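You operate a simulated robot arm through the tools that you are given. There is no shell and no other tool.

You run a simulated robot arm. Do the job below in one go: nothing can be reset, and whatever is moved stays where it is left.

JOB
Switch the meter on and zero it on the clear vial.
Fine: put the vial back in its hole; leave the meter on. Set down upright: clear vial.
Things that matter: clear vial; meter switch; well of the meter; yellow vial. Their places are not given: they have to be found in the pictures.

Only the result counts: the job must be done as asked and must still hold three seconds after the hand-in. Knocking over, shifting, dropping, spilling or breaking anything else fails it.

ROBOT AND FRAMES
A 6-joint arm with a two-finger parallel gripper, fixed in place. Base frame: the origin is at the foot of the arm, x ahead of it, y to its left, z up. Units: mm, degrees, N and s.
With the tool pointing down near the work surface it reaches from about 340 to 760 mm from the base axis. Its first joint turns from -66.0 to 66.0 degrees. Payload 2.45 kg.
Tool frame: the origin (TCP) lies between the finger pads and is the grasp point; the fingertips stand 24 mm ahead of it; z points along the fingers, y is the line along which they close. Largest opening 68 mm; finger width 17, thickness 10; the body of the gripper, 40 by 70 mm, starts 41 mm behind the TCP.
Orientation is that of the tool frame in the base frame, as a unit quaternion [w, x, y, z]. With the fingers straight down and closing along the base's y, the tool's x points along the base's -x, its y along +y and its z along -z.

CONTROLS
- The arm moves only by the tool drive_tool. Its argument "targets" is a list of rows, each a list of 7 numbers: the shift along the tool's x, y, z in mm, then the turn, a rotation vector about the tool's x, y, z in degrees, then the opening, from 0 (shut) to 1 (fully open). In form: [[x, y, z, rx, ry, rz, hand], ...]. A call has 1 to 20 rows; each row shifts and turns the commanded pose from where the row before left it, along the tool's axes as they then stand. Rows are played at 5 a second. More than 50 mm and 8.6 degrees between two rows, or a gripper value outside its range, and nothing of the call is played. Where a pose cannot be reached the arm comes as near as it can. A force on the tool above 90 N (or 10 N above the force at the start of the call, whichever is more), or a blocked arm, ends the call early, and 0.2 s more pass. Each finger travels about 108 mm/s and halts on what it meets, pressing with about 31 N; the grip force reading is that of the motor and also rises with nothing between the fingers. The clock runs only during rows and for 0.2 s after the last one: add rows that do not move to give the fingers time. The reply holds the time, the measured pose of the TCP, the force on the tool along the base axes, the opening and the grip force, in the units named above and with some noise, with the torque about the TCP (base axes, N m) and any sound that the robot's microphone picked up.
- Cameras (640 x 400 px; columns grow to the right, rows downward): "scene" is fixed at [171.8, 419.8, 1463.7]; the picture's right is [-0.69, -0.72, 0.00], its down [-0.41, 0.39, -0.82] and it looks along [0.60, -0.57, -0.57] (base axes); focal length 309 px, centre (320, 200). "wrist" rides on the gripper at [84, 11, -75] in the tool frame; the picture's right is [-0.13, 0.99, 0.00], its down [-0.60, -0.08, -0.79] and it looks along [-0.79, -0.10, 0.61] (tool axes); focal length 251 px, centre (320, 200).
- get_image(camera): a new picture of that camera. No time passes.
- point_at(camera, pixels): for up to 12 pixels [column, row] of the newest picture of that camera ("zoom" is the newest enlarged one), the place [x, y, z] in the base frame of the surface seen there, good to about 2 mm. No time passes.
- close_up(camera, box): a new picture of the part [left, top, right, bottom] of that camera's present view, enlarged. No time passes.
- close_job(): hands the job in; it is judged then, once.

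Leave the gripper open and the arm clear of the work at the hand-in unless told otherwise.

The tools are called after "Emit:" as name(argument=value, ...) on one line, values as JSON. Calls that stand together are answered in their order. drive_tool: Moves the arm, as the interface text tells. Its arguments: {"type":"object","properties":{"targets":{"type":"array","items":{"type":"array","items":{"type":"number"}}}},"required":["targets"]} The other tools are called the same way: get_image (camera) takes a picture; point_at (camera, pixels) gives the place of the surface under pixels of a picture; close_up (camera, box) takes an enlarged picture of a part of a camera's view; close_job () hands the job in.

At the start:

```text
time_s: 0.0
tool_pos: [411.1, -145.9, 1187.0]
ee_rot: [0.0, 0.0, 1.0, 0.0]
wrist_force: [0.1, 0.0, 0.2]
wrist_torque: [-0.02, 0.01, 0.04]
grip_width: 68.0
grip_force: 0.0
```

scene: 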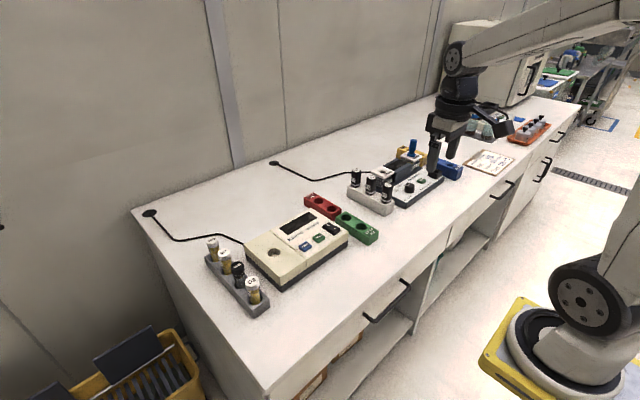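
wrist: 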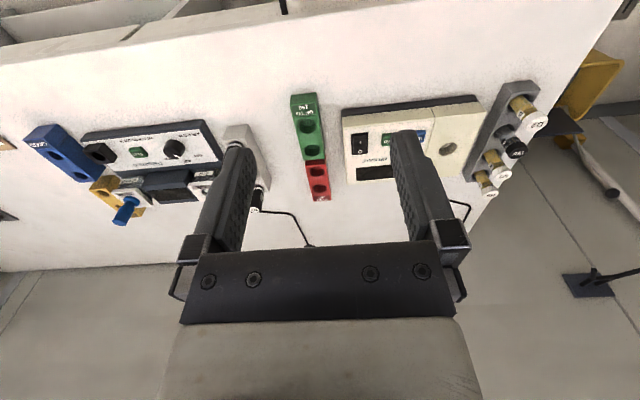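

The scene shows a cream meter around (300,245) with a rack of vials at (235,275), and another instrument further away at about (400,180). I'll take close-ups of each to identify the meter, switch, well and vials.

Emit:
close_up(camera="scene", box=[190, 180, 390, 320])

Emit:
close_up(camera="scene", box=[330, 110, 530, 230])

Emit:
close_up(camera="wrist", box=[280, 70, 560, 220])

```text
2.86 times, centred on (290, 250) of scene
```

zoom: 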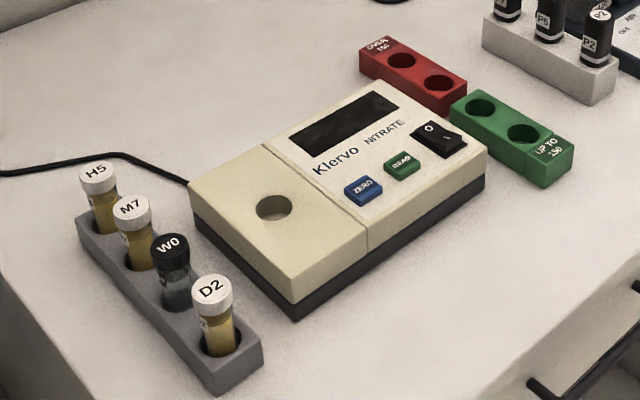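

```text
3.20 times, centred on (430, 170) of scene
```

zoom: 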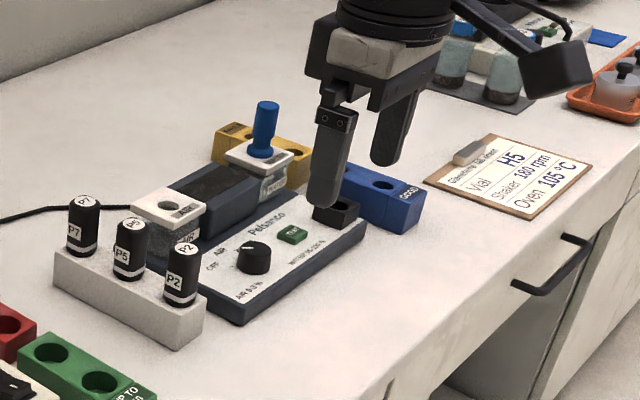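

```text
2.29 times, centred on (420, 145) of wrist
```

zoom: 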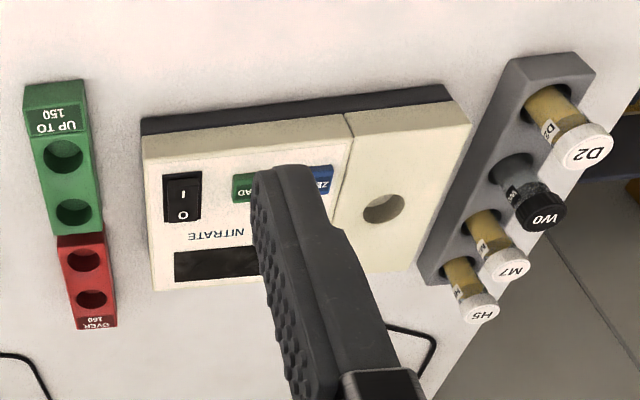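

The meter is the "Klervo NITRATE", with a rocker switch, a blue ZERO button, a green READ button and a round well. The clear vial looks like W0, black cap, in the grey rack. I'll take a closer scene view of the meter and rack so I can measure points.

Emit:
close_up(camera="scene", box=[200, 200, 360, 320])

```text
3.33 times, centred on (280, 260) of scene
```

zoom: 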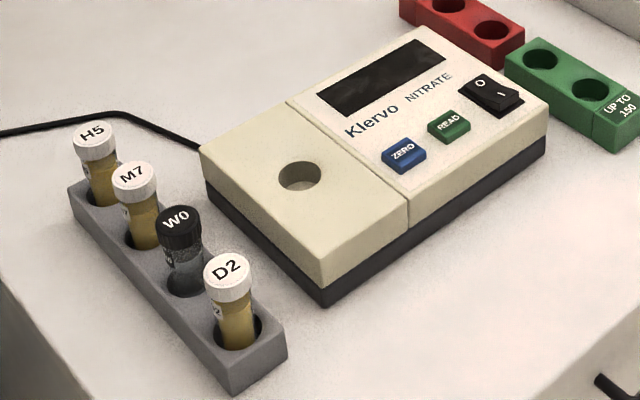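

In this zoom I see W0's cap at (178,222), the well at (299,178), ZERO at (404,153), READ at (449,125) and the rocker at (491,93). Next I measure these points, plus the bench and rack surfaces.

Emit:
point_at(camera="zoom", pixels=[[178, 218], [160, 222], [198, 222], [182, 290], [299, 162], [276, 180], [322, 180], [299, 196], [404, 153], [481, 84], [502, 97], [450, 300]])

Emit:
point_at(camera="zoom", pixels=[[228, 267], [135, 176], [97, 132], [449, 122], [260, 345], [75, 190], [232, 375], [285, 345], [205, 150], [322, 285], [545, 122], [410, 30]])

```text
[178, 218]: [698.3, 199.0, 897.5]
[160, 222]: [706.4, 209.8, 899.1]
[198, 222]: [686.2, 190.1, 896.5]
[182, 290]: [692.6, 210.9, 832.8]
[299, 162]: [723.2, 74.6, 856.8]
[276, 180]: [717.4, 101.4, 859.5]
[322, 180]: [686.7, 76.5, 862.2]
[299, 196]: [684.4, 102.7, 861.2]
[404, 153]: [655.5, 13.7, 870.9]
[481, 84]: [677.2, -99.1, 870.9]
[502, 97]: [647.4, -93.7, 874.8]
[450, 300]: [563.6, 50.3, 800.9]
```

```text
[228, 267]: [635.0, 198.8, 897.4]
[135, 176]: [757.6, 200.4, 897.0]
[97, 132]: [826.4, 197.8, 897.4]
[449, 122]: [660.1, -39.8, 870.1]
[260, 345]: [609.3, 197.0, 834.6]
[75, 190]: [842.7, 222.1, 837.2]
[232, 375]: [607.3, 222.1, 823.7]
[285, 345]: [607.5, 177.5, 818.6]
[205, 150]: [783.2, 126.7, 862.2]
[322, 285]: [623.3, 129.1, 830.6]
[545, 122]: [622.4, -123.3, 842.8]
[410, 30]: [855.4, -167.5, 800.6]
```

The bench is at z≈800, the meter top at z≈862 and the cap tops at z≈898. W0 is at about (697,199) and the well near (702,89). I'll move the open gripper over the front of the meter so the wrist camera can see the well, switch and vials up close.

Emit:
drive_tool(targets=[[-13, 29, 15, 0, 0, 0, 1], [-13, 29, 15, 0, 0, 0, 1], [-13, 29, 15, 0, 0, 0, 1], [-13, 29, 15, 0, 0, 0, 1], [-13, 29, 15, 0, 0, 0, 1], [-13, 29, 15, 0, 0, 0, 1], [-13, 29, 15, 0, 0, 0, 1], [-13, 29, 15, 0, 0, 0, 1], [0, 0, 0, 0, 0, 0, 1]])

Emit:
get_image(camera="wrist")

Emit:
get_image(camera="scene")

```text
time_s: 2.0
tool_pos: [514.7, 87.4, 1065.7]
ee_rot: [0.0, 0.001, 1.0, 0.001]
wrist_force: [-0.5, 0.4, 0.6]
wrist_torque: [-0.01, 0.01, 0.03]
grip_width: 68.1
grip_force: 0.0
```

```text
taken
```

wrist: 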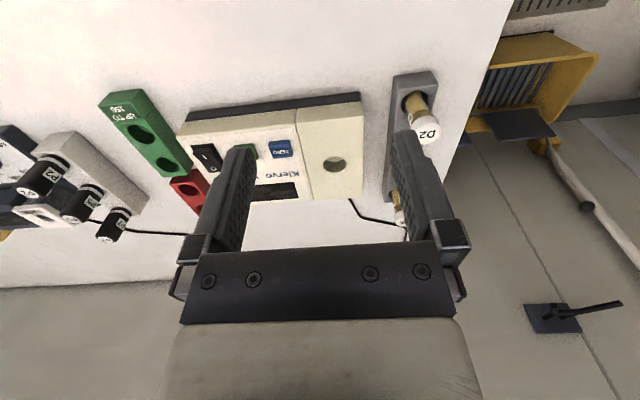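

```text
taken
```

scene: 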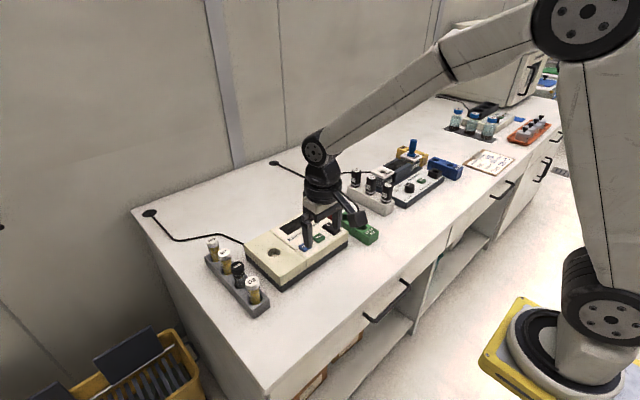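

The wrist picture is upside down: far is at the bottom and +y is to the right. The well shows at (336,163), with ZERO at (281,149) and the rocker at (207,157). I'll zoom in on the meter.

Emit:
close_up(camera="wrist", box=[170, 80, 450, 230])

```text
2.29 times, centred on (310, 155) of wrist
```

zoom: 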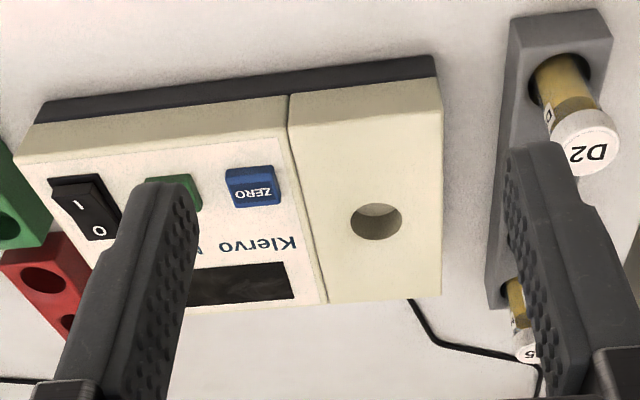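

In this zoom the well rim spans (351–403, 204–241). I'll measure the rim, the inside of the well, the rocker's I and O ends, and the ZERO button.

Emit:
point_at(camera="zoom", pixels=[[347, 222], [406, 222], [377, 200], [377, 244], [377, 208], [377, 225], [377, 236], [78, 200], [98, 230], [252, 178], [253, 190], [65, 185]])

Emit:
point_at(camera="zoom", pixels=[[230, 174], [275, 172], [235, 205], [281, 200], [54, 182], [100, 177], [88, 236], [125, 215], [365, 225], [390, 225], [440, 110], [440, 290]])

```text
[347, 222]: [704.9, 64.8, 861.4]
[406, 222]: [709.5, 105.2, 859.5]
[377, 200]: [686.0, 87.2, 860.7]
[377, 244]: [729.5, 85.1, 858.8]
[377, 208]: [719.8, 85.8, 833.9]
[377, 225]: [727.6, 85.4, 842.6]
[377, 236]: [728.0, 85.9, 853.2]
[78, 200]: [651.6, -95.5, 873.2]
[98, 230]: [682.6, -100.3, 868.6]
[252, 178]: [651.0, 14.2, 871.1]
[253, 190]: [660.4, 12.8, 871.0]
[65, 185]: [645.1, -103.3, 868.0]
```

```text
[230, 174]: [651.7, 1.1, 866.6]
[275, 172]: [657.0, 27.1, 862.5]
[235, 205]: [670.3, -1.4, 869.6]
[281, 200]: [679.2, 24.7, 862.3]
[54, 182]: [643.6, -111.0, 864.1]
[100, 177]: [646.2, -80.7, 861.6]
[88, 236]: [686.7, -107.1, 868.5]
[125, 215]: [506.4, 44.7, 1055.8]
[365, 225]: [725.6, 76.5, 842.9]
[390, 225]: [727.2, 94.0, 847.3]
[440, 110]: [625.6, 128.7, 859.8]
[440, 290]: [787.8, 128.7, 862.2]
```

The well is centred near (707,85), about 38 mm wide, and its floor seems to be at z≈834. The rocker's I end is raised, at about (651,-96,873), and its O end is lower, at about (683,-100). I'll close the fingers and move above the I end, with the fingertips about 30 mm over it.

Emit:
drive_tool(targets=[[-19.5, -26.2, 19.4, 0, 0, 0, 0], [-19.5, -26.2, 19.4, 0, 0, 0, 0], [-19.5, -26.2, 19.4, 0, 0, 0, 0], [-19.5, -26.2, 19.4, 0, 0, 0, 0], [-19.5, -26.2, 19.4, 0, 0, 0, 0], [-19.5, -26.2, 19.4, 0, 0, 0, 0], [-19.5, -26.2, 19.4, 0, 0, 0, 0], [0, 0, 0, 0, 0, 0, 0], [0, 0, 0, 0, 0, 0, 0]])

Emit:
get_image(camera="wrist")

Emit:
close_up(camera="scene", box=[240, 170, 400, 290])

```text
time_s: 4.0
tool_pos: [650.5, -98.0, 931.3]
ee_rot: [0.0, 0.0, 1.0, 0.0]
wrist_force: [0.9, 0.0, -0.8]
wrist_torque: [0.02, 0.04, -0.03]
grip_width: 0.0
grip_force: 23.2
```

```text
taken
```

wrist: 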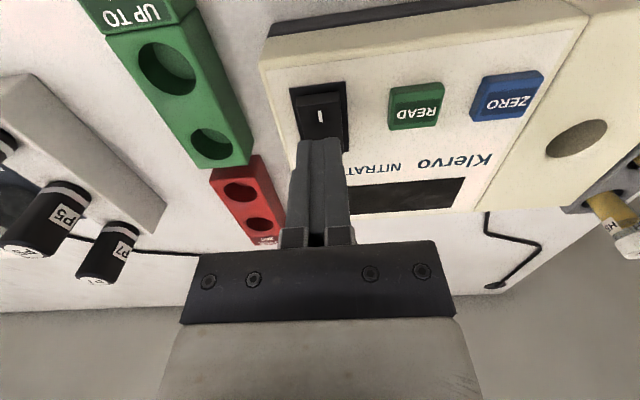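

```text
3.33 times, centred on (320, 230) of scene
```

zoom: 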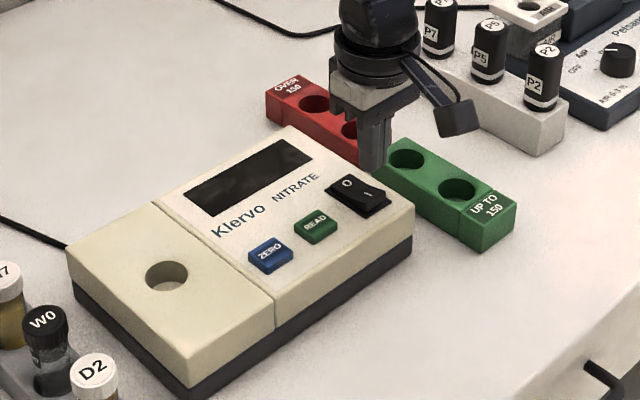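

The fingers are shut above the switch. In the wrist picture the "I" end of the rocker is at (320,117), inside a frame spanning (290–347, 85–150). I'll zoom in to measure the rocker and buttons precisely.

Emit:
close_up(camera="wrist", box=[270, 60, 590, 220])

```text
2.00 times, centred on (430, 140) of wrist
```

zoom: 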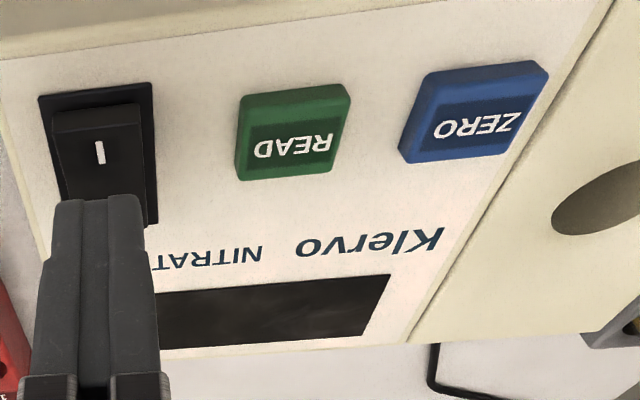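

In this zoom I'll measure the rocker's top face at I (99,151), its front edge at (97,135), its left and right edges, the READ and ZERO faces, and the well rim.

Emit:
point_at(camera="zoom", pixels=[[99, 151], [97, 135], [66, 155], [138, 155], [99, 185], [97, 112], [45, 100], [152, 88], [290, 140], [477, 125], [438, 110], [520, 105]])

Emit:
point_at(camera="zoom", pixels=[[430, 145], [505, 140], [535, 85], [440, 90], [549, 215], [600, 171], [600, 240], [575, 190], [620, 200], [600, 225], [490, 78], [470, 150]])

```text
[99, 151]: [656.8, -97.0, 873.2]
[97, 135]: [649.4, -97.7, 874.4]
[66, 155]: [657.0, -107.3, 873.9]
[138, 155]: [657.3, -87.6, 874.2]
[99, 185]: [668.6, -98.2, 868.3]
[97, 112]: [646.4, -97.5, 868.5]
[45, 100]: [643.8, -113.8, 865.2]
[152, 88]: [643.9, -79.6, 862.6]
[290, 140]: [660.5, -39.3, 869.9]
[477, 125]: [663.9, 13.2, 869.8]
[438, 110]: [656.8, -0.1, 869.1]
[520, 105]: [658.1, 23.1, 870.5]
```

```text
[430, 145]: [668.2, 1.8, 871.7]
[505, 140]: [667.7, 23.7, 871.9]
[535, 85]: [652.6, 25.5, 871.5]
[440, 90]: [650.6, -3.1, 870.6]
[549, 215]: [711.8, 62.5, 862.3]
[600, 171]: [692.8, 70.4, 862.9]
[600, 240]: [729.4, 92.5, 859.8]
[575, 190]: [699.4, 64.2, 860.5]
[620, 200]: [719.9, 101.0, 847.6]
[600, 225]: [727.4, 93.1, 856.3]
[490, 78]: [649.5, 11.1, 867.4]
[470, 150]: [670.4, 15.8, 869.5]
```

The rocker is centred at y≈-97.5. Its I end has its front edge at x≈648, z≈874.5, and the pivot is near x≈668. The fingertips (z≈907, x≈650.5) are right over the I end. I'll descend to about 2 mm above it.

Emit:
drive_tool(targets=[[0, 0, 10, 0, 0, 0, 0], [0, 0, 10, 0, 0, 0, 0], [0, 0, 10, 0, 0, 0, 0], [0, 0, 0, 0, 0, 0, 0]])

Emit:
get_image(camera="wrist")

```text
time_s: 5.0
tool_pos: [651.1, -96.7, 901.4]
ee_rot: [0.0, 0.0, 1.0, 0.0]
wrist_force: [0.3, -0.3, 0.4]
wrist_torque: [-0.01, -0.03, -0.01]
grip_width: 0.3
grip_force: 23.8
```

```text
taken
```

wrist: 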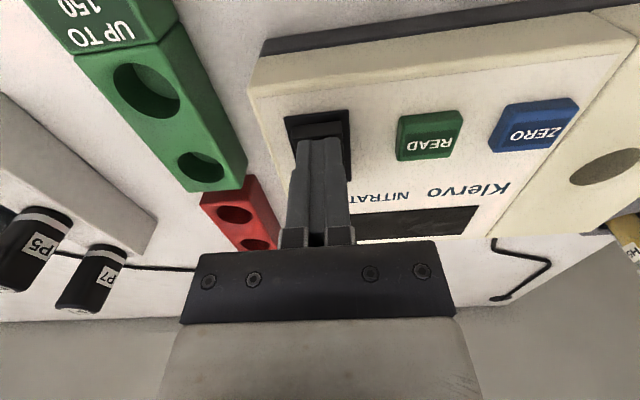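

The tips are at z≈877, just above the rocker's I end, with no contact force yet. I'll press down in small steps, about 7 mm in all, and watch the force and listen for a click.

Emit:
drive_tool(targets=[[0, 0, 2, 0, 0, 0, 0], [0, 0, 1.5, 0, 0, 0, 0], [0, 0, 1.5, 0, 0, 0, 0], [0, 0, 1, 0, 0, 0, 0], [0, 0, 1, 0, 0, 0, 0]])

```text
time_s: 6.2
tool_pos: [651.3, -97.4, 895.5]
ee_rot: [0.001, 0.0, 1.0, 0.0]
wrist_force: [-11.2, 0.3, 20.0]
wrist_torque: [0.0, 0.08, 0.01]
grip_width: 0.1
grip_force: 23.5
```

Contact: 20 N upward with the tips at about 871.5, and no click heard yet. I'll check the display and rocker before pressing further.

Emit:
close_up(camera="scene", box=[270, 190, 370, 265])

Emit:
close_up(camera="wrist", box=[260, 60, 580, 260])

```text
5.33 times, centred on (320, 228) of scene
```

zoom: 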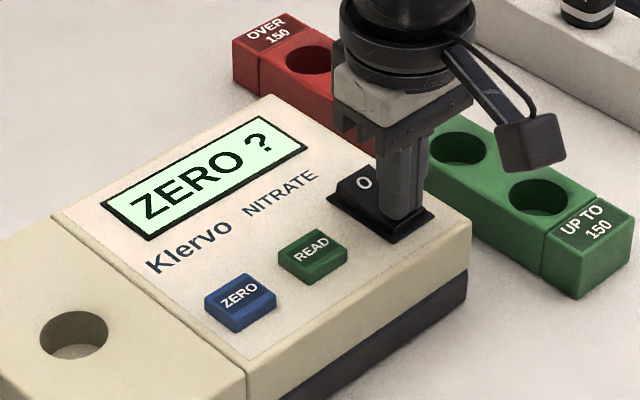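

```text
2.00 times, centred on (420, 160) of wrist
```

zoom: 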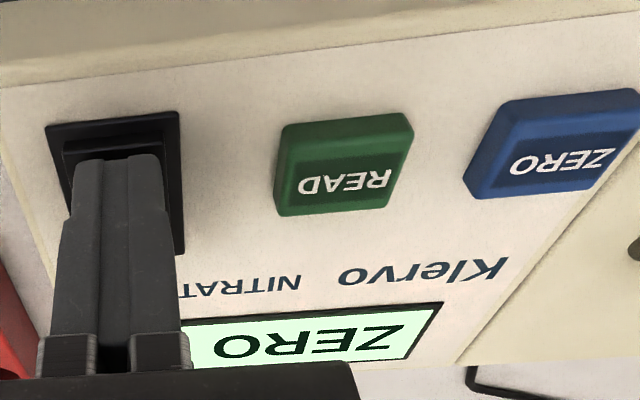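

The meter is on: the display reads "ZERO ?". I'll lift straight up off the switch and check it stays on.

Emit:
drive_tool(targets=[[0, 0, -5, 0, 0, 0, 0], [0, 0, -20, 0, 0, 0, 0], [0, 0, -40, 0, 0, 0, 0], [0, 0, -40, 0, 0, 0, 0], [0, 0, 0, 0, 0, 0, 0]])

Emit:
close_up(camera="scene", box=[270, 190, 370, 265])

```text
time_s: 7.4
tool_pos: [651.9, -97.5, 998.9]
ee_rot: [0.001, 0.0, 1.0, 0.0]
wrist_force: [-0.7, 0.7, -0.5]
wrist_torque: [0.04, -0.01, 0.0]
grip_width: 0.0
grip_force: 23.4
```

```text
5.33 times, centred on (320, 228) of scene
```

zoom: 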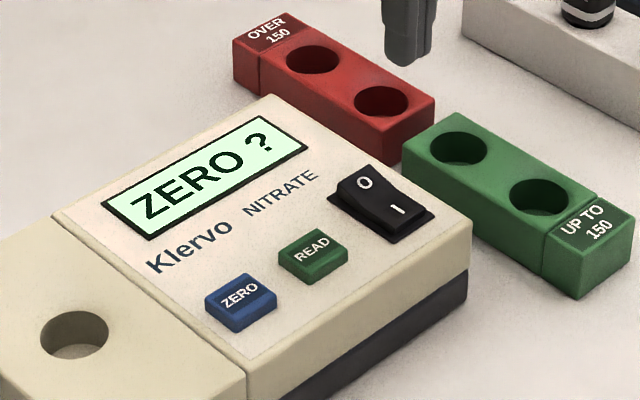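

The switch latched on. Now I'll move the open gripper toward the vial rack, staying high and a bit back from W0, so the wrist camera can see the vial.

Emit:
drive_tool(targets=[[6.5, 37, 0, 0, 0, 0, 1], [6.5, 37, 0, 0, 0, 0, 1], [6.5, 37, 0, 0, 0, 0, 1], [6.5, 37, 0, 0, 0, 0, 1], [6.5, 37, 0, 0, 0, 0, 1], [6.5, 37, 0, 0, 0, 0, 1], [6.5, 37, 0, 0, 0, 0, 1], [6.5, 37, 0, 0, 0, 0, 1], [0, 0, 0, 0, 0, 0, 1]])

Emit:
get_image(camera="wrist")

Emit:
close_up(camera="scene", box=[190, 220, 290, 320])

```text
time_s: 9.4
tool_pos: [600.3, 200.0, 997.9]
ee_rot: [0.0, 0.0, 1.0, 0.0]
wrist_force: [0.5, 1.0, 0.0]
wrist_torque: [-0.03, -0.02, 0.03]
grip_width: 68.1
grip_force: 0.1
```

```text
taken
```

wrist: 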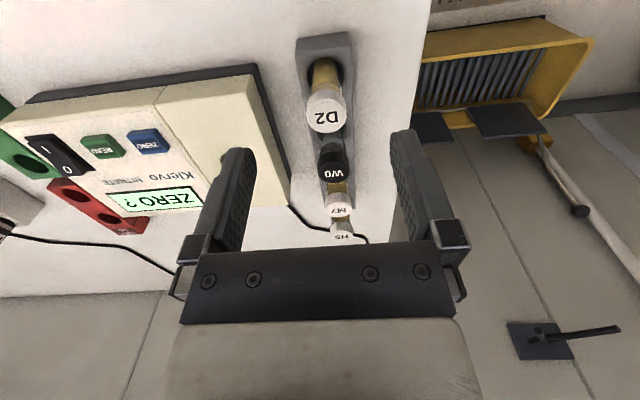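

```text
4.00 times, centred on (240, 270) of scene
```

zoom: 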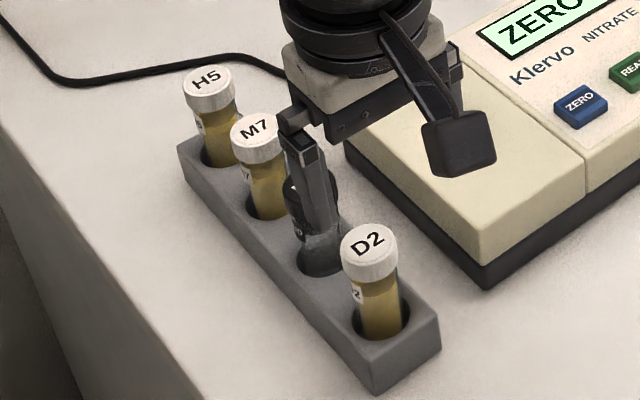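

The vials line up in the wrist view: D2 at (325,112), W0 at (333,165), M7 at (338,207). I'll zoom in on W0 and measure its cap.

Emit:
close_up(camera="wrist", box=[280, 80, 400, 250])

```text
2.35 times, centred on (340, 165) of wrist
```

zoom: 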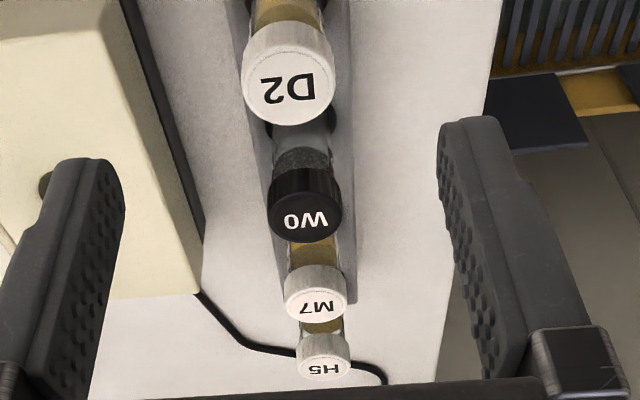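

Emit:
point_at(camera="zoom", pixels=[[306, 216], [276, 216], [338, 214], [306, 197], [306, 236], [306, 180], [304, 160], [252, 78], [328, 75], [290, 75], [316, 303], [324, 368]])

Emit:
point_at(camera="zoom", pixels=[[250, 60], [345, 60], [262, 140], [345, 170], [355, 300], [300, 130], [305, 150], [290, 160], [325, 160], [340, 250], [252, 250], [305, 143]])

```text
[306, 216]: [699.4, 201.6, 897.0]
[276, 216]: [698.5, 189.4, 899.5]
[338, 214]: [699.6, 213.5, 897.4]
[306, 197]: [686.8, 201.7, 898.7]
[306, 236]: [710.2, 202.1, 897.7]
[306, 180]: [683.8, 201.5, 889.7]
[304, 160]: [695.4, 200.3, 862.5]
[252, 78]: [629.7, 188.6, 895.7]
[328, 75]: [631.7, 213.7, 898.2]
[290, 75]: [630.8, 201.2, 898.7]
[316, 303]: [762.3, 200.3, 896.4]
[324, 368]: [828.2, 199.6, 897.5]
```

```text
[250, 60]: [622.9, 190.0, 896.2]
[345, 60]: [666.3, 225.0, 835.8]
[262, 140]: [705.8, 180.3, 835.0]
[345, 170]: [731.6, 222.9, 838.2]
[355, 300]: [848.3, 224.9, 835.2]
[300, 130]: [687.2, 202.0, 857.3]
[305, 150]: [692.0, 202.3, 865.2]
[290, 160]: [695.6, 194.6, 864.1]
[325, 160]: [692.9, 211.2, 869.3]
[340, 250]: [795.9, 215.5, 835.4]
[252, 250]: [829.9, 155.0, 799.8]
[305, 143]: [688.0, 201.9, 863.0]
```

W0's cap is centred at (698,201) with its top at z≈898 and is about 27 mm across. The rack top is at z≈835.5. I'll move straight above W0, with the tips just above the cap, and check alignment.

Emit:
drive_tool(targets=[[-32.6, 0.3, 17, 0, 0, 0, 1], [-32.6, 0.3, 17, 0, 0, 0, 1], [-32.6, 0.4, 17, 0, 0, 0, 1], [0, 0, 0, 0, 0, 0, 1]])

Emit:
get_image(camera="wrist")

Emit:
close_up(camera="scene", box=[190, 200, 310, 320])

```text
time_s: 10.4
tool_pos: [698.0, 200.4, 946.4]
ee_rot: [0.0, 0.0, 1.0, 0.0]
wrist_force: [-0.4, -0.2, 0.6]
wrist_torque: [-0.01, 0.01, 0.01]
grip_width: 68.0
grip_force: 0.0
```

```text
taken
```

wrist: 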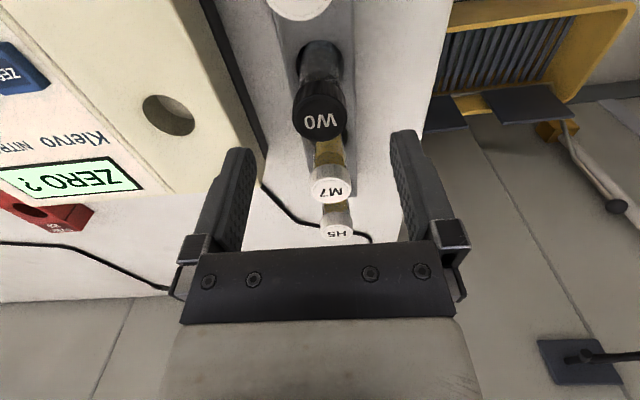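

```text
3.33 times, centred on (250, 260) of scene
```

zoom: 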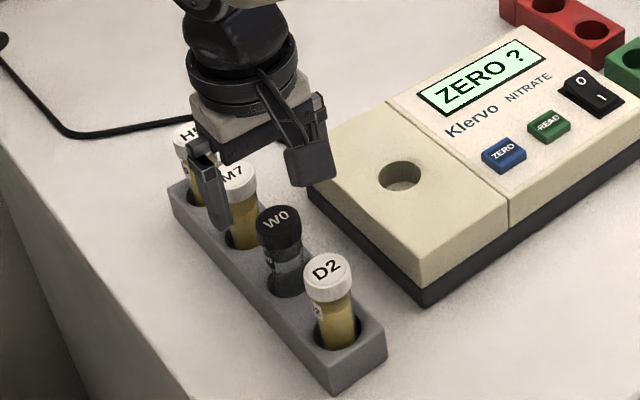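

The alignment fits my projection: the left fingertip shows at (220,225) in the zoom, just outside W0. I'll descend about 62 mm so the pads straddle the cap (TCP z≈884), keeping the gripper open.

Emit:
drive_tool(targets=[[0, 0.2, 16, 0, 0, 0, 1], [0, 0.2, 16, 0, 0, 0, 1], [0, 0.2, 16, 0, 0, 0, 1], [0, 0, 14, 0, 0, 0, 1], [0, 0, 0, 0, 0, 0, 1]])

Emit:
get_image(camera="wrist")

Emit:
close_up(camera="scene", box=[190, 200, 310, 320])

```text
time_s: 11.6
tool_pos: [697.3, 200.5, 886.5]
ee_rot: [0.0, 0.001, 1.0, 0.0]
wrist_force: [0.3, 0.3, -0.1]
wrist_torque: [-0.01, -0.02, 0.02]
grip_width: 67.7
grip_force: 0.1
```

```text
taken
```

wrist: 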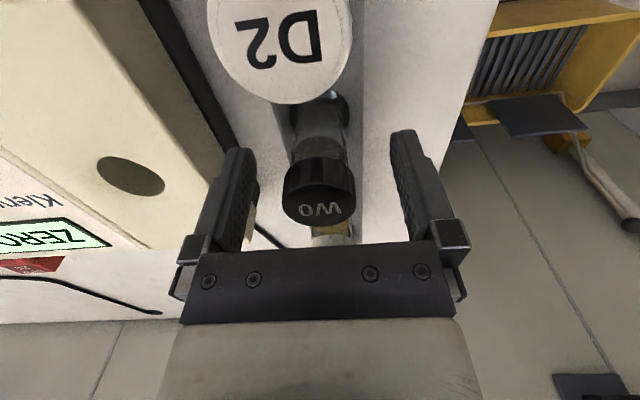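

```text
3.33 times, centred on (250, 260) of scene
```

zoom: 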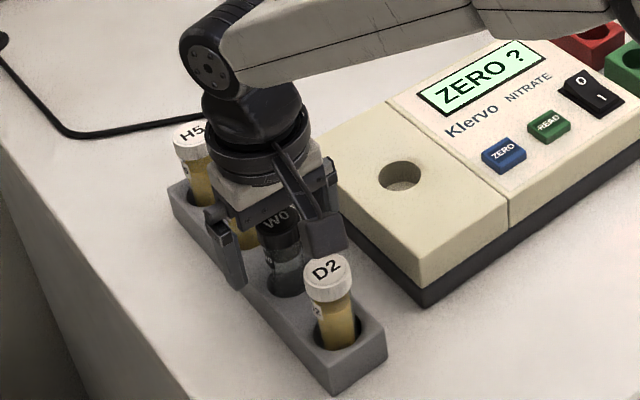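

The pads straddle the W0 cap, which sits centred between the fingers (cap at x≈320, fingers at 245 and 395). D2 and M7 are clear. Now I'll close the gripper on the cap.

Emit:
drive_tool(targets=[[0, 0, 0, 0, 0, 0, 0.5], [0, 0, 0, 0, 0, 0, 0.3], [0, 0, 0, 0, 0, 0, 0.3], [0, 0, 0, 0, 0, 0, 0.3]])

Emit:
get_image(camera="wrist")

```text
time_s: 12.6
tool_pos: [696.8, 201.2, 886.4]
ee_rot: [-0.001, 0.001, 1.0, 0.001]
wrist_force: [0.9, 0.0, -0.6]
wrist_torque: [-0.04, 0.04, 0.01]
grip_width: 30.7
grip_force: 31.6
```

```text
taken
```

wrist: 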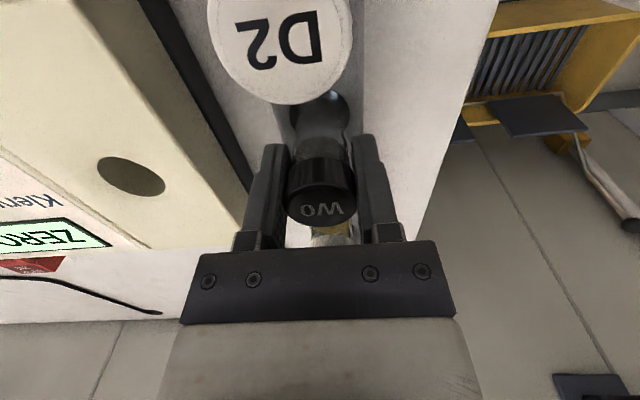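

The grip is firm: 30.7 mm wide, 31.6 N. I'll lift straight up, slowly at first, by about 100 mm in total.

Emit:
drive_tool(targets=[[0, 0, -5, 0, 0, 0, 0.3], [0, 0, -10, 0, 0, 0, 0.3], [0, 0, -15, 0, 0, 0, 0.3], [0, 0, -20, 0, 0, 0, 0.3], [0, 0, -25, 0, 0, 0, 0.3], [0, 0, -25, 0, 0, 0, 0.3], [0, 0, 0, 0, 0, 0, 0.3]])

Emit:
get_image(camera="wrist")

Emit:
close_up(camera="scene", box=[170, 180, 330, 320])

```text
time_s: 14.2
tool_pos: [697.7, 200.1, 986.4]
ee_rot: [0.0, -0.001, 1.0, 0.001]
wrist_force: [-1.2, -0.2, -0.7]
wrist_torque: [-0.02, 0.0, -0.01]
grip_width: 30.7
grip_force: 31.3
```

```text
taken
```

wrist: 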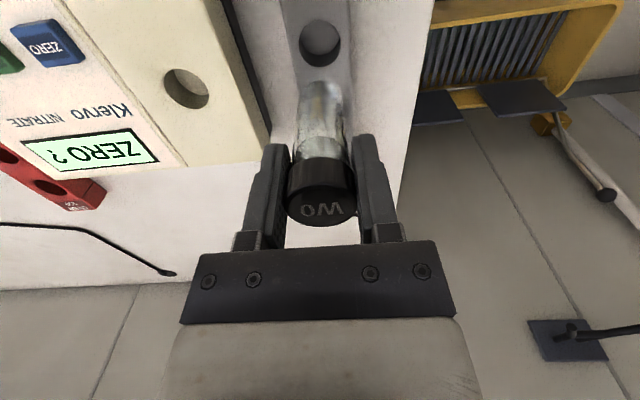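

```text
2.86 times, centred on (250, 250) of scene
```

zoom: 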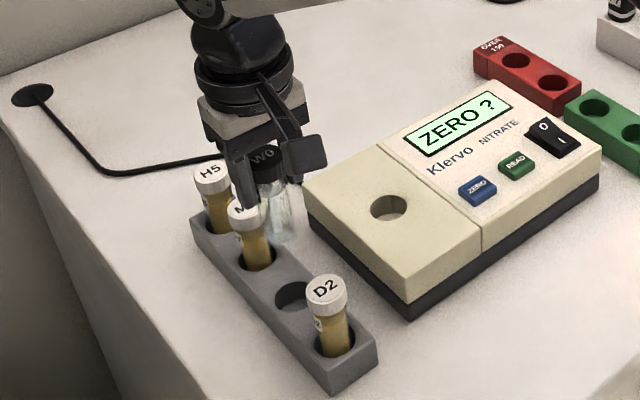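

The clear vial came out cleanly, and its contents look clear. The empty rack hole shows at (320,42) in the wrist view. I'll zoom in to measure the hole rim and floor, plus the vial bottom.

Emit:
close_up(camera="wrist", box=[140, 0, 400, 230])

```text
1.74 times, centred on (270, 115) of wrist
```

zoom: 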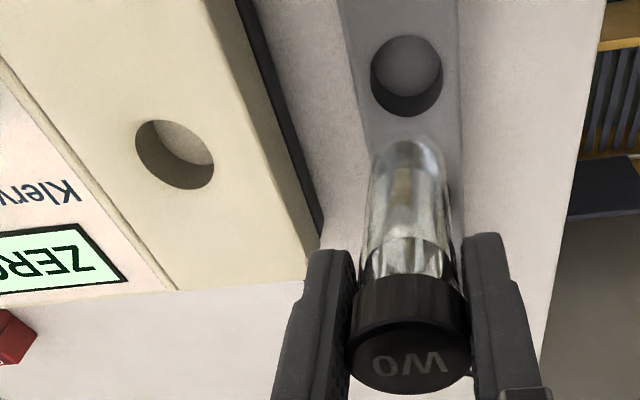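

In this zoom the rack hole rim spans (370–442, 35–116), with its lighter floor visible near (405,62). The well rim spans (135–214, 120–190), with its floor near (185,140). I'll measure these along with the vial's bottom end at (405,145).

Emit:
point_at(camera="zoom", pixels=[[366, 75], [446, 75], [406, 31], [406, 120], [405, 50], [405, 70], [405, 100], [380, 60], [430, 60], [405, 140], [405, 155], [405, 180]])

Emit:
point_at(camera="zoom", pixels=[[132, 152], [218, 158], [175, 116], [178, 193], [185, 130], [185, 140], [195, 150], [170, 170], [155, 150], [145, 128], [205, 183], [190, 125]])

```text
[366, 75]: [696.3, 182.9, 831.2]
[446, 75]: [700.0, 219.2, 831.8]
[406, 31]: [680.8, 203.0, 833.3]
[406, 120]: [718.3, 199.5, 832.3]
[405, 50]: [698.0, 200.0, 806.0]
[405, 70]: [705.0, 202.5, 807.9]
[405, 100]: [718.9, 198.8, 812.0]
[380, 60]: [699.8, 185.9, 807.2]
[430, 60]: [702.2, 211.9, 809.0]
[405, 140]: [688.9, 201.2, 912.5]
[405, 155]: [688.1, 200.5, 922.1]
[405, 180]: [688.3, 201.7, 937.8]
```

```text
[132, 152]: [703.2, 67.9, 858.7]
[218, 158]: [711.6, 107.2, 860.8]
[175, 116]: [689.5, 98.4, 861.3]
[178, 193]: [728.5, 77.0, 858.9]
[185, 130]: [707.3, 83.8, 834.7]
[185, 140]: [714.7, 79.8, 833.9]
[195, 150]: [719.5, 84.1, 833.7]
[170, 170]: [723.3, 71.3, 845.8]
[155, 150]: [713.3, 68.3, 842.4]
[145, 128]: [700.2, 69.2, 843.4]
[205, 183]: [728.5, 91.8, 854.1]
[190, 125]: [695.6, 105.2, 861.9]
```

The rack hole is centred at (699,201) with its floor at z≈807, so the vial is about 91 mm tall and its bottom is now at z≈907. The well is centred at about (708,86) with its floor at z≈834. I'll carry the vial sideways to above the well.

Emit:
drive_tool(targets=[[-2, -16, 0, 0, 0, 0, 0.3], [-2, -24, 0, 0, 0, 0, 0.3], [-2, -28, 0, 0, 0, 0, 0.3], [-2, -26, 0, 0, 0, 0, 0.3], [-2, -20, 0, 0, 0, 0, 0.3], [0, 0, 0, 0, 0, 0, 0.3], [0, 0, 0, 0, 0, 0, 0.3]])

Emit:
get_image(camera="wrist")

Emit:
close_up(camera="scene", box=[200, 170, 360, 290])

```text
time_s: 15.8
tool_pos: [707.2, 86.0, 986.2]
ee_rot: [0.0, 0.0, 1.0, 0.001]
wrist_force: [0.0, 0.5, 0.1]
wrist_torque: [-0.01, 0.0, -0.01]
grip_width: 30.8
grip_force: 31.3
```

```text
taken
```

wrist: 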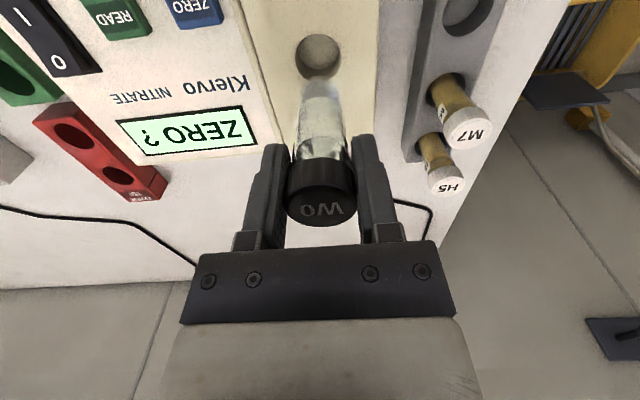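

```text
3.33 times, centred on (280, 230) of scene
```

zoom: 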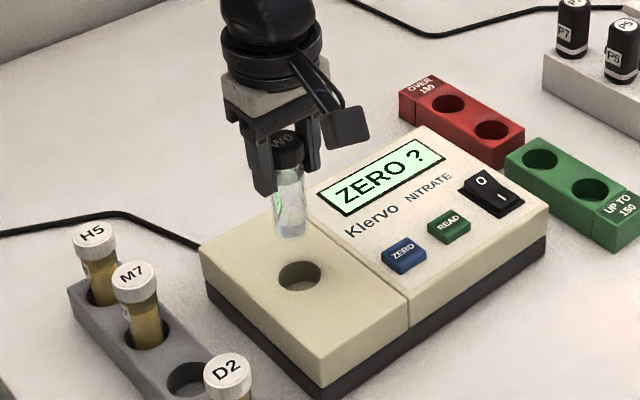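

The vial hangs over the well. From here the well rim is at (318,55) in the wrist view, so I'll refine its centre from the wrist and scene pictures before going down.

Emit:
point_at(camera="zoom", pixels=[[299, 259], [276, 276], [323, 276], [299, 293], [299, 281], [290, 232], [283, 200], [295, 200], [275, 205], [307, 205]])

Emit:
point_at(camera="wrist", pixels=[[294, 56], [342, 56], [318, 32], [318, 50], [318, 62], [318, 70], [300, 40], [336, 40], [297, 66], [339, 66]])

```text
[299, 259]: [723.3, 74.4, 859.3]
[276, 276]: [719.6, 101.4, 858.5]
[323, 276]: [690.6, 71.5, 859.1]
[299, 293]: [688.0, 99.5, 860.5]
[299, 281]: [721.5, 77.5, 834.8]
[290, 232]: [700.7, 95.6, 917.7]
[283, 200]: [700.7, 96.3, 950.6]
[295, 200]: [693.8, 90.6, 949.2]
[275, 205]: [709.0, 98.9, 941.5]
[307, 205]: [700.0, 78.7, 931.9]
```

```text
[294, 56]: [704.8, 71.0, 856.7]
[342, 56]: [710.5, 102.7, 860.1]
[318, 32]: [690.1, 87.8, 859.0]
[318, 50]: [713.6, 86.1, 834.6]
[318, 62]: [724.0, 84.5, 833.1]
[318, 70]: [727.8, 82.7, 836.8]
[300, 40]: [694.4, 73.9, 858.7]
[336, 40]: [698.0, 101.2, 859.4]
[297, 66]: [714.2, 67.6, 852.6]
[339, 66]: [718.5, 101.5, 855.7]
```

The well centre comes out at (707,86.5) and the TCP is at (707.2,86.0), with about 5 mm clearance all round, so the alignment is good. I'll descend 64 mm, which leaves the vial bottom about 9 mm above the well floor.

Emit:
drive_tool(targets=[[0, 0.3, 14, 0, 0, 0, 0.3], [0, 0, 14, 0, 0, 0, 0.3], [0, 0, 12, 0, 0, 0, 0.3], [0, 0, 8, 0, 0, 0, 0.3], [0, 0, 8, 0, 0, 0, 0.3], [0, 0, 8, 0, 0, 0, 0.3], [0, 0, 0, 0, 0, 0, 0.3]])

Emit:
close_up(camera="scene", box=[220, 190, 340, 280])

Emit:
get_image(camera="wrist")

```text
time_s: 17.4
tool_pos: [705.8, 86.7, 922.4]
ee_rot: [0.0, -0.001, 1.0, 0.0]
wrist_force: [-0.3, -0.1, -0.4]
wrist_torque: [0.03, 0.0, 0.0]
grip_width: 30.7
grip_force: 31.1
```

```text
4.44 times, centred on (280, 235) of scene
```

zoom: 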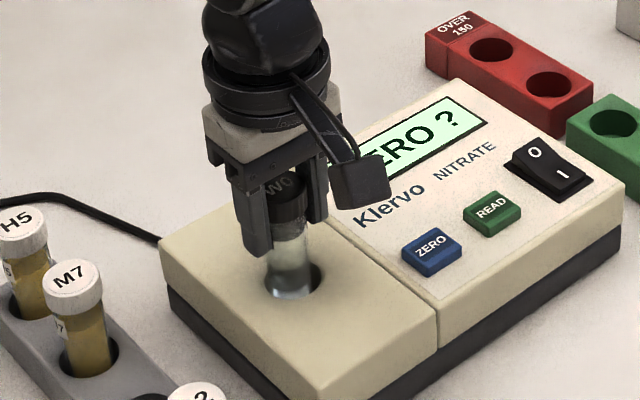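

```text
taken
```

wrist: 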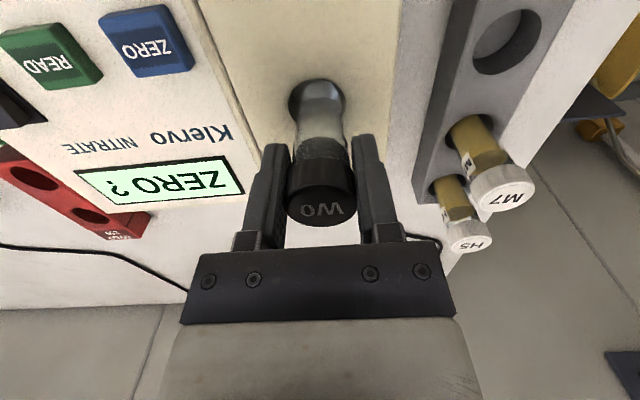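

The vial has entered the well without touching anything (forces about 0). I'll lower in small steps until it meets the floor, expected after about 9 mm.

Emit:
drive_tool(targets=[[0, 0, 3, 0, 0, 0, 0.3], [0, 0, 2, 0, 0, 0, 0.3], [0, 0, 1.5, 0, 0, 0, 0.3], [0, 0, 1, 0, 0, 0, 0.3], [0, 0, 0, 0, 0, 0, 0.3]])

```text
time_s: 18.6
tool_pos: [707.8, 86.8, 914.8]
ee_rot: [0.0, 0.001, 1.0, 0.0]
wrist_force: [-0.7, -0.3, -0.3]
wrist_torque: [-0.04, -0.01, 0.02]
grip_width: 30.6
grip_force: 30.7
```

No contact yet, with the vial bottom at z≈835.5. I'll go on in 0.7 mm steps.

Emit:
drive_tool(targets=[[0, 0, 0.7, 0, 0, 0, 0.3], [0, 0, 0.7, 0, 0, 0, 0.3]])

```text
time_s: 19.2
tool_pos: [707.2, 87.6, 913.6]
ee_rot: [0.001, 0.0, 1.0, 0.0]
wrist_force: [-0.3, 0.5, -1.2]
wrist_torque: [-0.01, 0.03, -0.01]
grip_width: 30.6
grip_force: 31.0
```

Still no contact force. Another small step down.

Emit:
drive_tool(targets=[[0, 0, 0.7, 0, 0, 0, 0.3], [0, 0, 0.7, 0, 0, 0, 0.3]])

```text
time_s: 19.8
tool_pos: [708.4, 87.5, 910.8]
ee_rot: [0.0, 0.0, 1.0, 0.0]
wrist_force: [0.1, -1.3, -0.8]
wrist_torque: [-0.02, -0.01, -0.05]
grip_width: 30.7
grip_force: 30.8
```

Commanded TCP z is about 911.9, so the vial bottom is at about 832.7. Still no load, and it should be very near the floor. One more small step down.

Emit:
drive_tool(targets=[[0, 0, 0.7, 0, 0, 0, 0.3], [0, 0, 0.7, 0, 0, 0, 0.3]])

```text
time_s: 20.4
tool_pos: [708.0, 88.9, 911.4]
ee_rot: [0.001, -0.001, 1.0, 0.0]
wrist_force: [-3.9, 0.3, 9.0]
wrist_torque: [-0.03, 0.27, -0.02]
grip_width: 30.5
grip_force: 31.0
```

Contact: 9 N up, so the vial rests on the well floor. I'll ease up 0.6 mm to take the load off, then open the fingers.

Emit:
drive_tool(targets=[[0, 0, -0.6, 0, 0, 0, 0.3], [0, 0, 0, 0, 0, 0, 0.5], [0, 0, 0, 0, 0, 0, 0.8], [0, 0, 0, 0, 0, 0, 1], [0, 0, 0, 0, 0, 0, 1]])

Emit:
get_image(camera="wrist")

Emit:
close_up(camera="scene", box=[220, 190, 340, 280])

```text
time_s: 21.6
tool_pos: [707.3, 88.2, 910.8]
ee_rot: [0.0, 0.0, 1.0, -0.001]
wrist_force: [-0.9, 0.7, -0.2]
wrist_torque: [0.0, 0.0, -0.02]
grip_width: 68.1
grip_force: 0.0
```

```text
taken
```

wrist: 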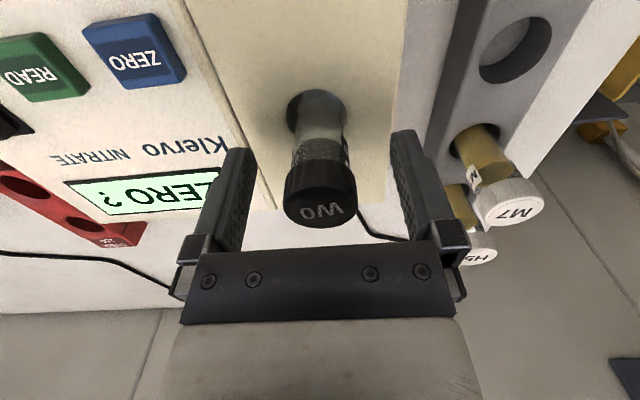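

```text
4.44 times, centred on (280, 235) of scene
```

zoom: 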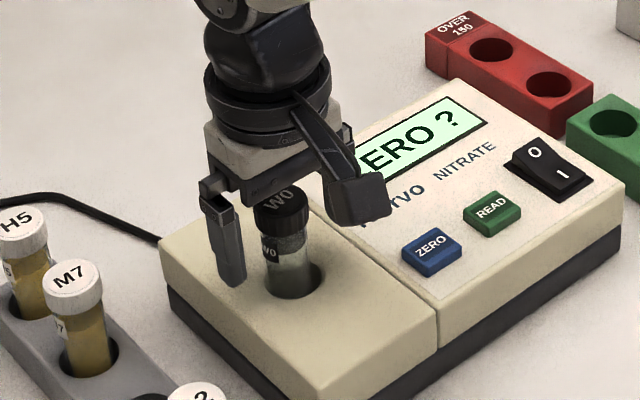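

The vial stands upright in the well. I'll rise 100 mm straight up so the tips clear the cap, then close the fingers and move over the ZERO button at (661,12.5).

Emit:
drive_tool(targets=[[0, 0, -10, 0, 0, 0, 1], [0, 0, -20, 0, 0, 0, 1], [0, 0, -35, 0, 0, 0, 1], [0, 0, -35, 0, 0, 0, 1], [0, 0, 0, 0, 0, 0, 1], [15.3, -25, 0, 0, 0, 0, 0], [15.3, -25, 0, 0, 0, 0, 0], [15.3, -24, 0, 0, 0, 0, 0], [0, 0, 0, 0, 0, 0, 0], [0, 0, 0, 0, 0, 0, 0]])

Emit:
get_image(camera="wrist")

Emit:
close_up(camera="scene", box=[220, 190, 380, 290])

```text
time_s: 23.8
tool_pos: [661.0, 13.1, 1010.1]
ee_rot: [0.0, -0.001, 1.0, 0.0]
wrist_force: [0.6, 0.9, -0.6]
wrist_torque: [-0.05, -0.01, -0.01]
grip_width: 0.0
grip_force: 23.6
```

```text
taken
```

wrist: 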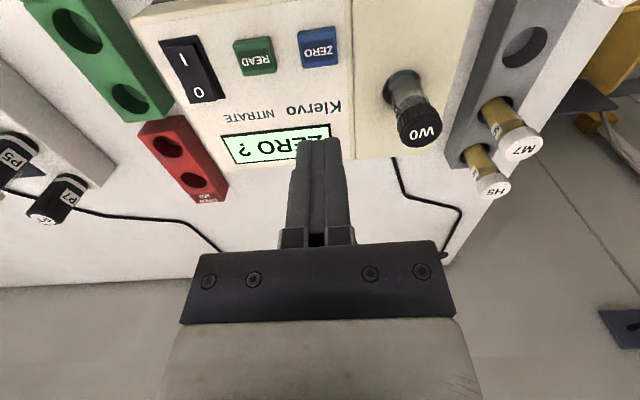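

```text
4.00 times, centred on (300, 240) of scene
```

zoom: 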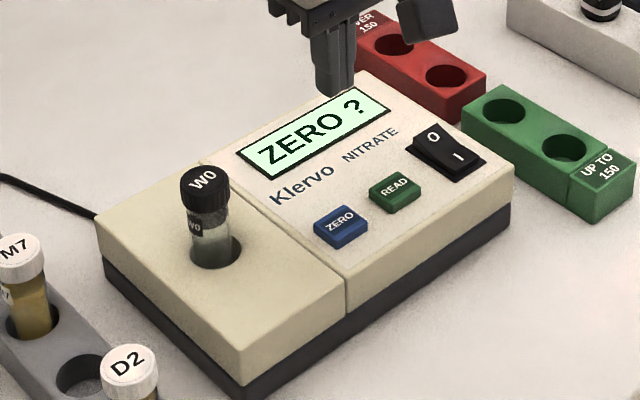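

The vial is in the well, and I'm over the ZERO button (318,47 in the wrist view). I'll re-measure the button from this view, then descend.

Emit:
point_at(camera="wrist", pixels=[[318, 50], [302, 52], [336, 50], [319, 36], [320, 62], [416, 133], [255, 57]])

Emit:
drive_tool(targets=[[0, 0, 35, 0, 0, 0, 0], [0, 0, 35, 0, 0, 0, 0], [0, 0, 30, 0, 0, 0, 0], [0, 0, 8, 0, 0, 0, 0], [0, 0, 0, 0, 0, 0, 0]])

Emit:
get_image(camera="wrist")

```text
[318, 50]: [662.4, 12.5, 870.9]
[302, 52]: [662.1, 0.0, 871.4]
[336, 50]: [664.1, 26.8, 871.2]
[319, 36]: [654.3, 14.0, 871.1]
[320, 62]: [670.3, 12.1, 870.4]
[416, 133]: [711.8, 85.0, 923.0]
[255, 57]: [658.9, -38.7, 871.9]
```

```text
time_s: 25.0
tool_pos: [660.6, 14.3, 902.9]
ee_rot: [-0.001, 0.0, 1.0, -0.001]
wrist_force: [-0.1, -0.3, 0.4]
wrist_torque: [-0.01, 0.0, 0.01]
grip_width: 0.1
grip_force: 23.8
```

```text
taken
```

wrist: 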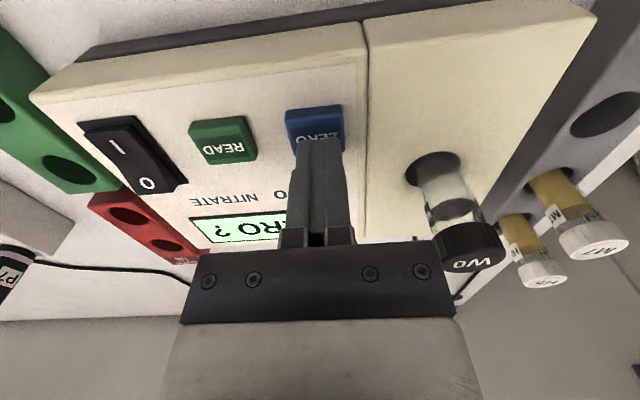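

The tips are at z≈878.5, centred over ZERO, whose top is at z≈871. I'll press down in steps, about 10 mm in total, watching for contact and any sound.

Emit:
drive_tool(targets=[[0, 0, 4, 0, 0, 0, 0], [0, 0, 2, 0, 0, 0, 0], [0, 0, 1, 0, 0, 0, 0], [0, 0, 1, 0, 0, 0, 0], [0, 0, 1, 0, 0, 0, 0]])

Emit:
close_up(camera="scene", box=[220, 190, 380, 290])

```text
time_s: 26.2
tool_pos: [660.6, 13.4, 894.4]
ee_rot: [0.0, 0.0, 1.0, -0.001]
wrist_force: [-0.5, -0.6, 0.4]
wrist_torque: [0.01, 0.02, 0.0]
grip_width: 0.0
grip_force: 23.6
```

```text
4.00 times, centred on (300, 240) of scene
```

zoom: 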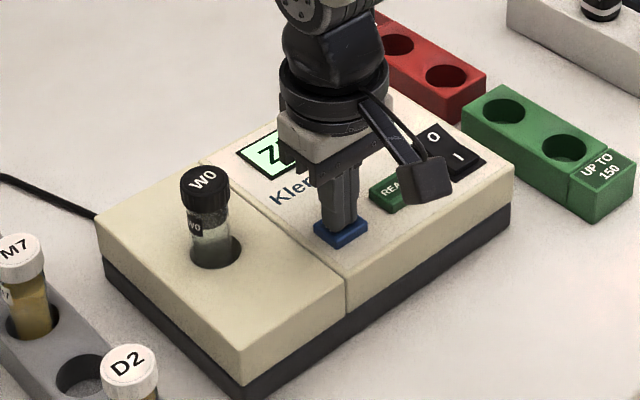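

No contact yet, with the tips at z≈870. I'll press on in 1 mm steps.

Emit:
drive_tool(targets=[[0, 0, 1, 0, 0, 0, 0], [0, 0, 1, 0, 0, 0, 0], [0, 0, 0, 0, 0, 0, 0]])

Emit:
close_up(camera="wrist", box=[160, 60, 400, 260])

```text
time_s: 27.0
tool_pos: [661.1, 12.7, 892.4]
ee_rot: [0.0, 0.0, 1.0, 0.0]
wrist_force: [-0.4, 1.1, 2.0]
wrist_torque: [0.02, 0.0, -0.01]
grip_width: 0.0
grip_force: 23.7
heard: click
```

```text
2.00 times, centred on (280, 160) of wrist
```

zoom: 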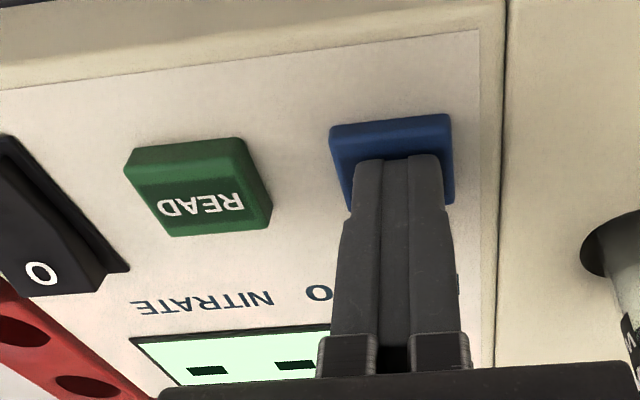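

I heard a click, and the display changed to dashes, so the zeroing appears to be running. I'll release the button, rise clear and wait to read the display.

Emit:
drive_tool(targets=[[0, 0, -4, 0, 0, 0, 0], [0, 0, -20, 0, 0, 0, 0], [0, 0, -40, 0, 0, 0, 0], [0, 0, -45, 0, 0, 0, 0], [0, 0, 0, 0, 0, 0, 0]])

Emit:
close_up(camera="scene", box=[220, 190, 380, 290])

```text
time_s: 28.2
tool_pos: [659.9, 13.6, 1001.9]
ee_rot: [0.0, 0.001, 1.0, 0.0]
wrist_force: [0.0, 0.2, -0.1]
wrist_torque: [-0.01, 0.02, 0.03]
grip_width: 0.0
grip_force: 23.8
```

```text
4.00 times, centred on (300, 240) of scene
```

zoom: 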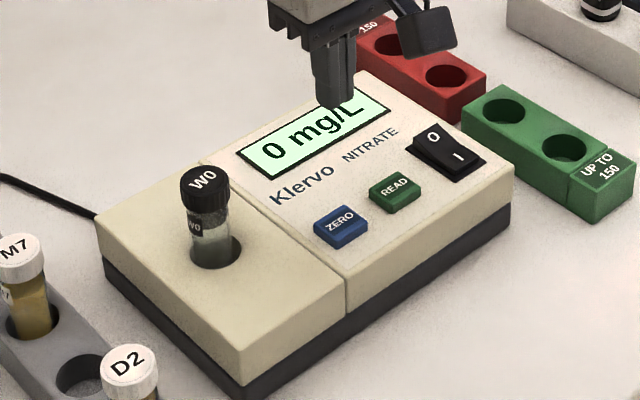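

The display reads "0 mg/L", so the meter is zeroed. Next I pick the vial back up. I'll open the gripper and look at the vial's present position in the wrist view.

Emit:
close_up(camera="wrist", box=[340, 40, 480, 180])

```text
2.86 times, centred on (410, 110) of wrist
```

zoom: 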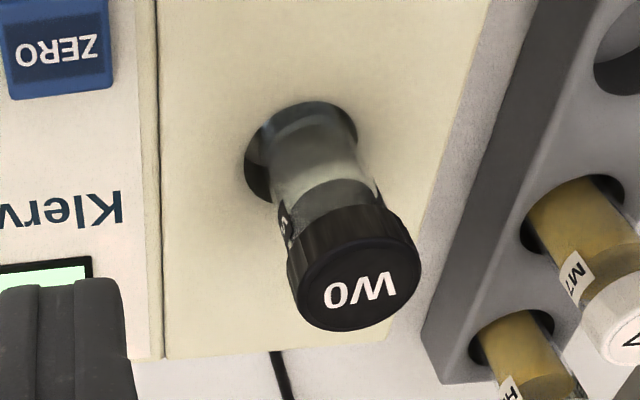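

In this zoom W0's cap top spans roughly (297–421, 235–331). I'll measure its edges and centre.

Emit:
point_at(camera="zoom", pixels=[[358, 285], [302, 295], [415, 275], [350, 243], [362, 325], [320, 255], [400, 312], [330, 190], [315, 150]])

```text
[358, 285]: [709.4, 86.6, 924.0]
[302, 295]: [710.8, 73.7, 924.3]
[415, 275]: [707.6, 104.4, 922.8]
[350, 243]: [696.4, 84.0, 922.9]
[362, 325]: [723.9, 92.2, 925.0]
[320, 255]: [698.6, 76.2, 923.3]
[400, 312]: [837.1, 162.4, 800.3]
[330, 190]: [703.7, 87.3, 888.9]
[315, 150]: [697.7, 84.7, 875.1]
```

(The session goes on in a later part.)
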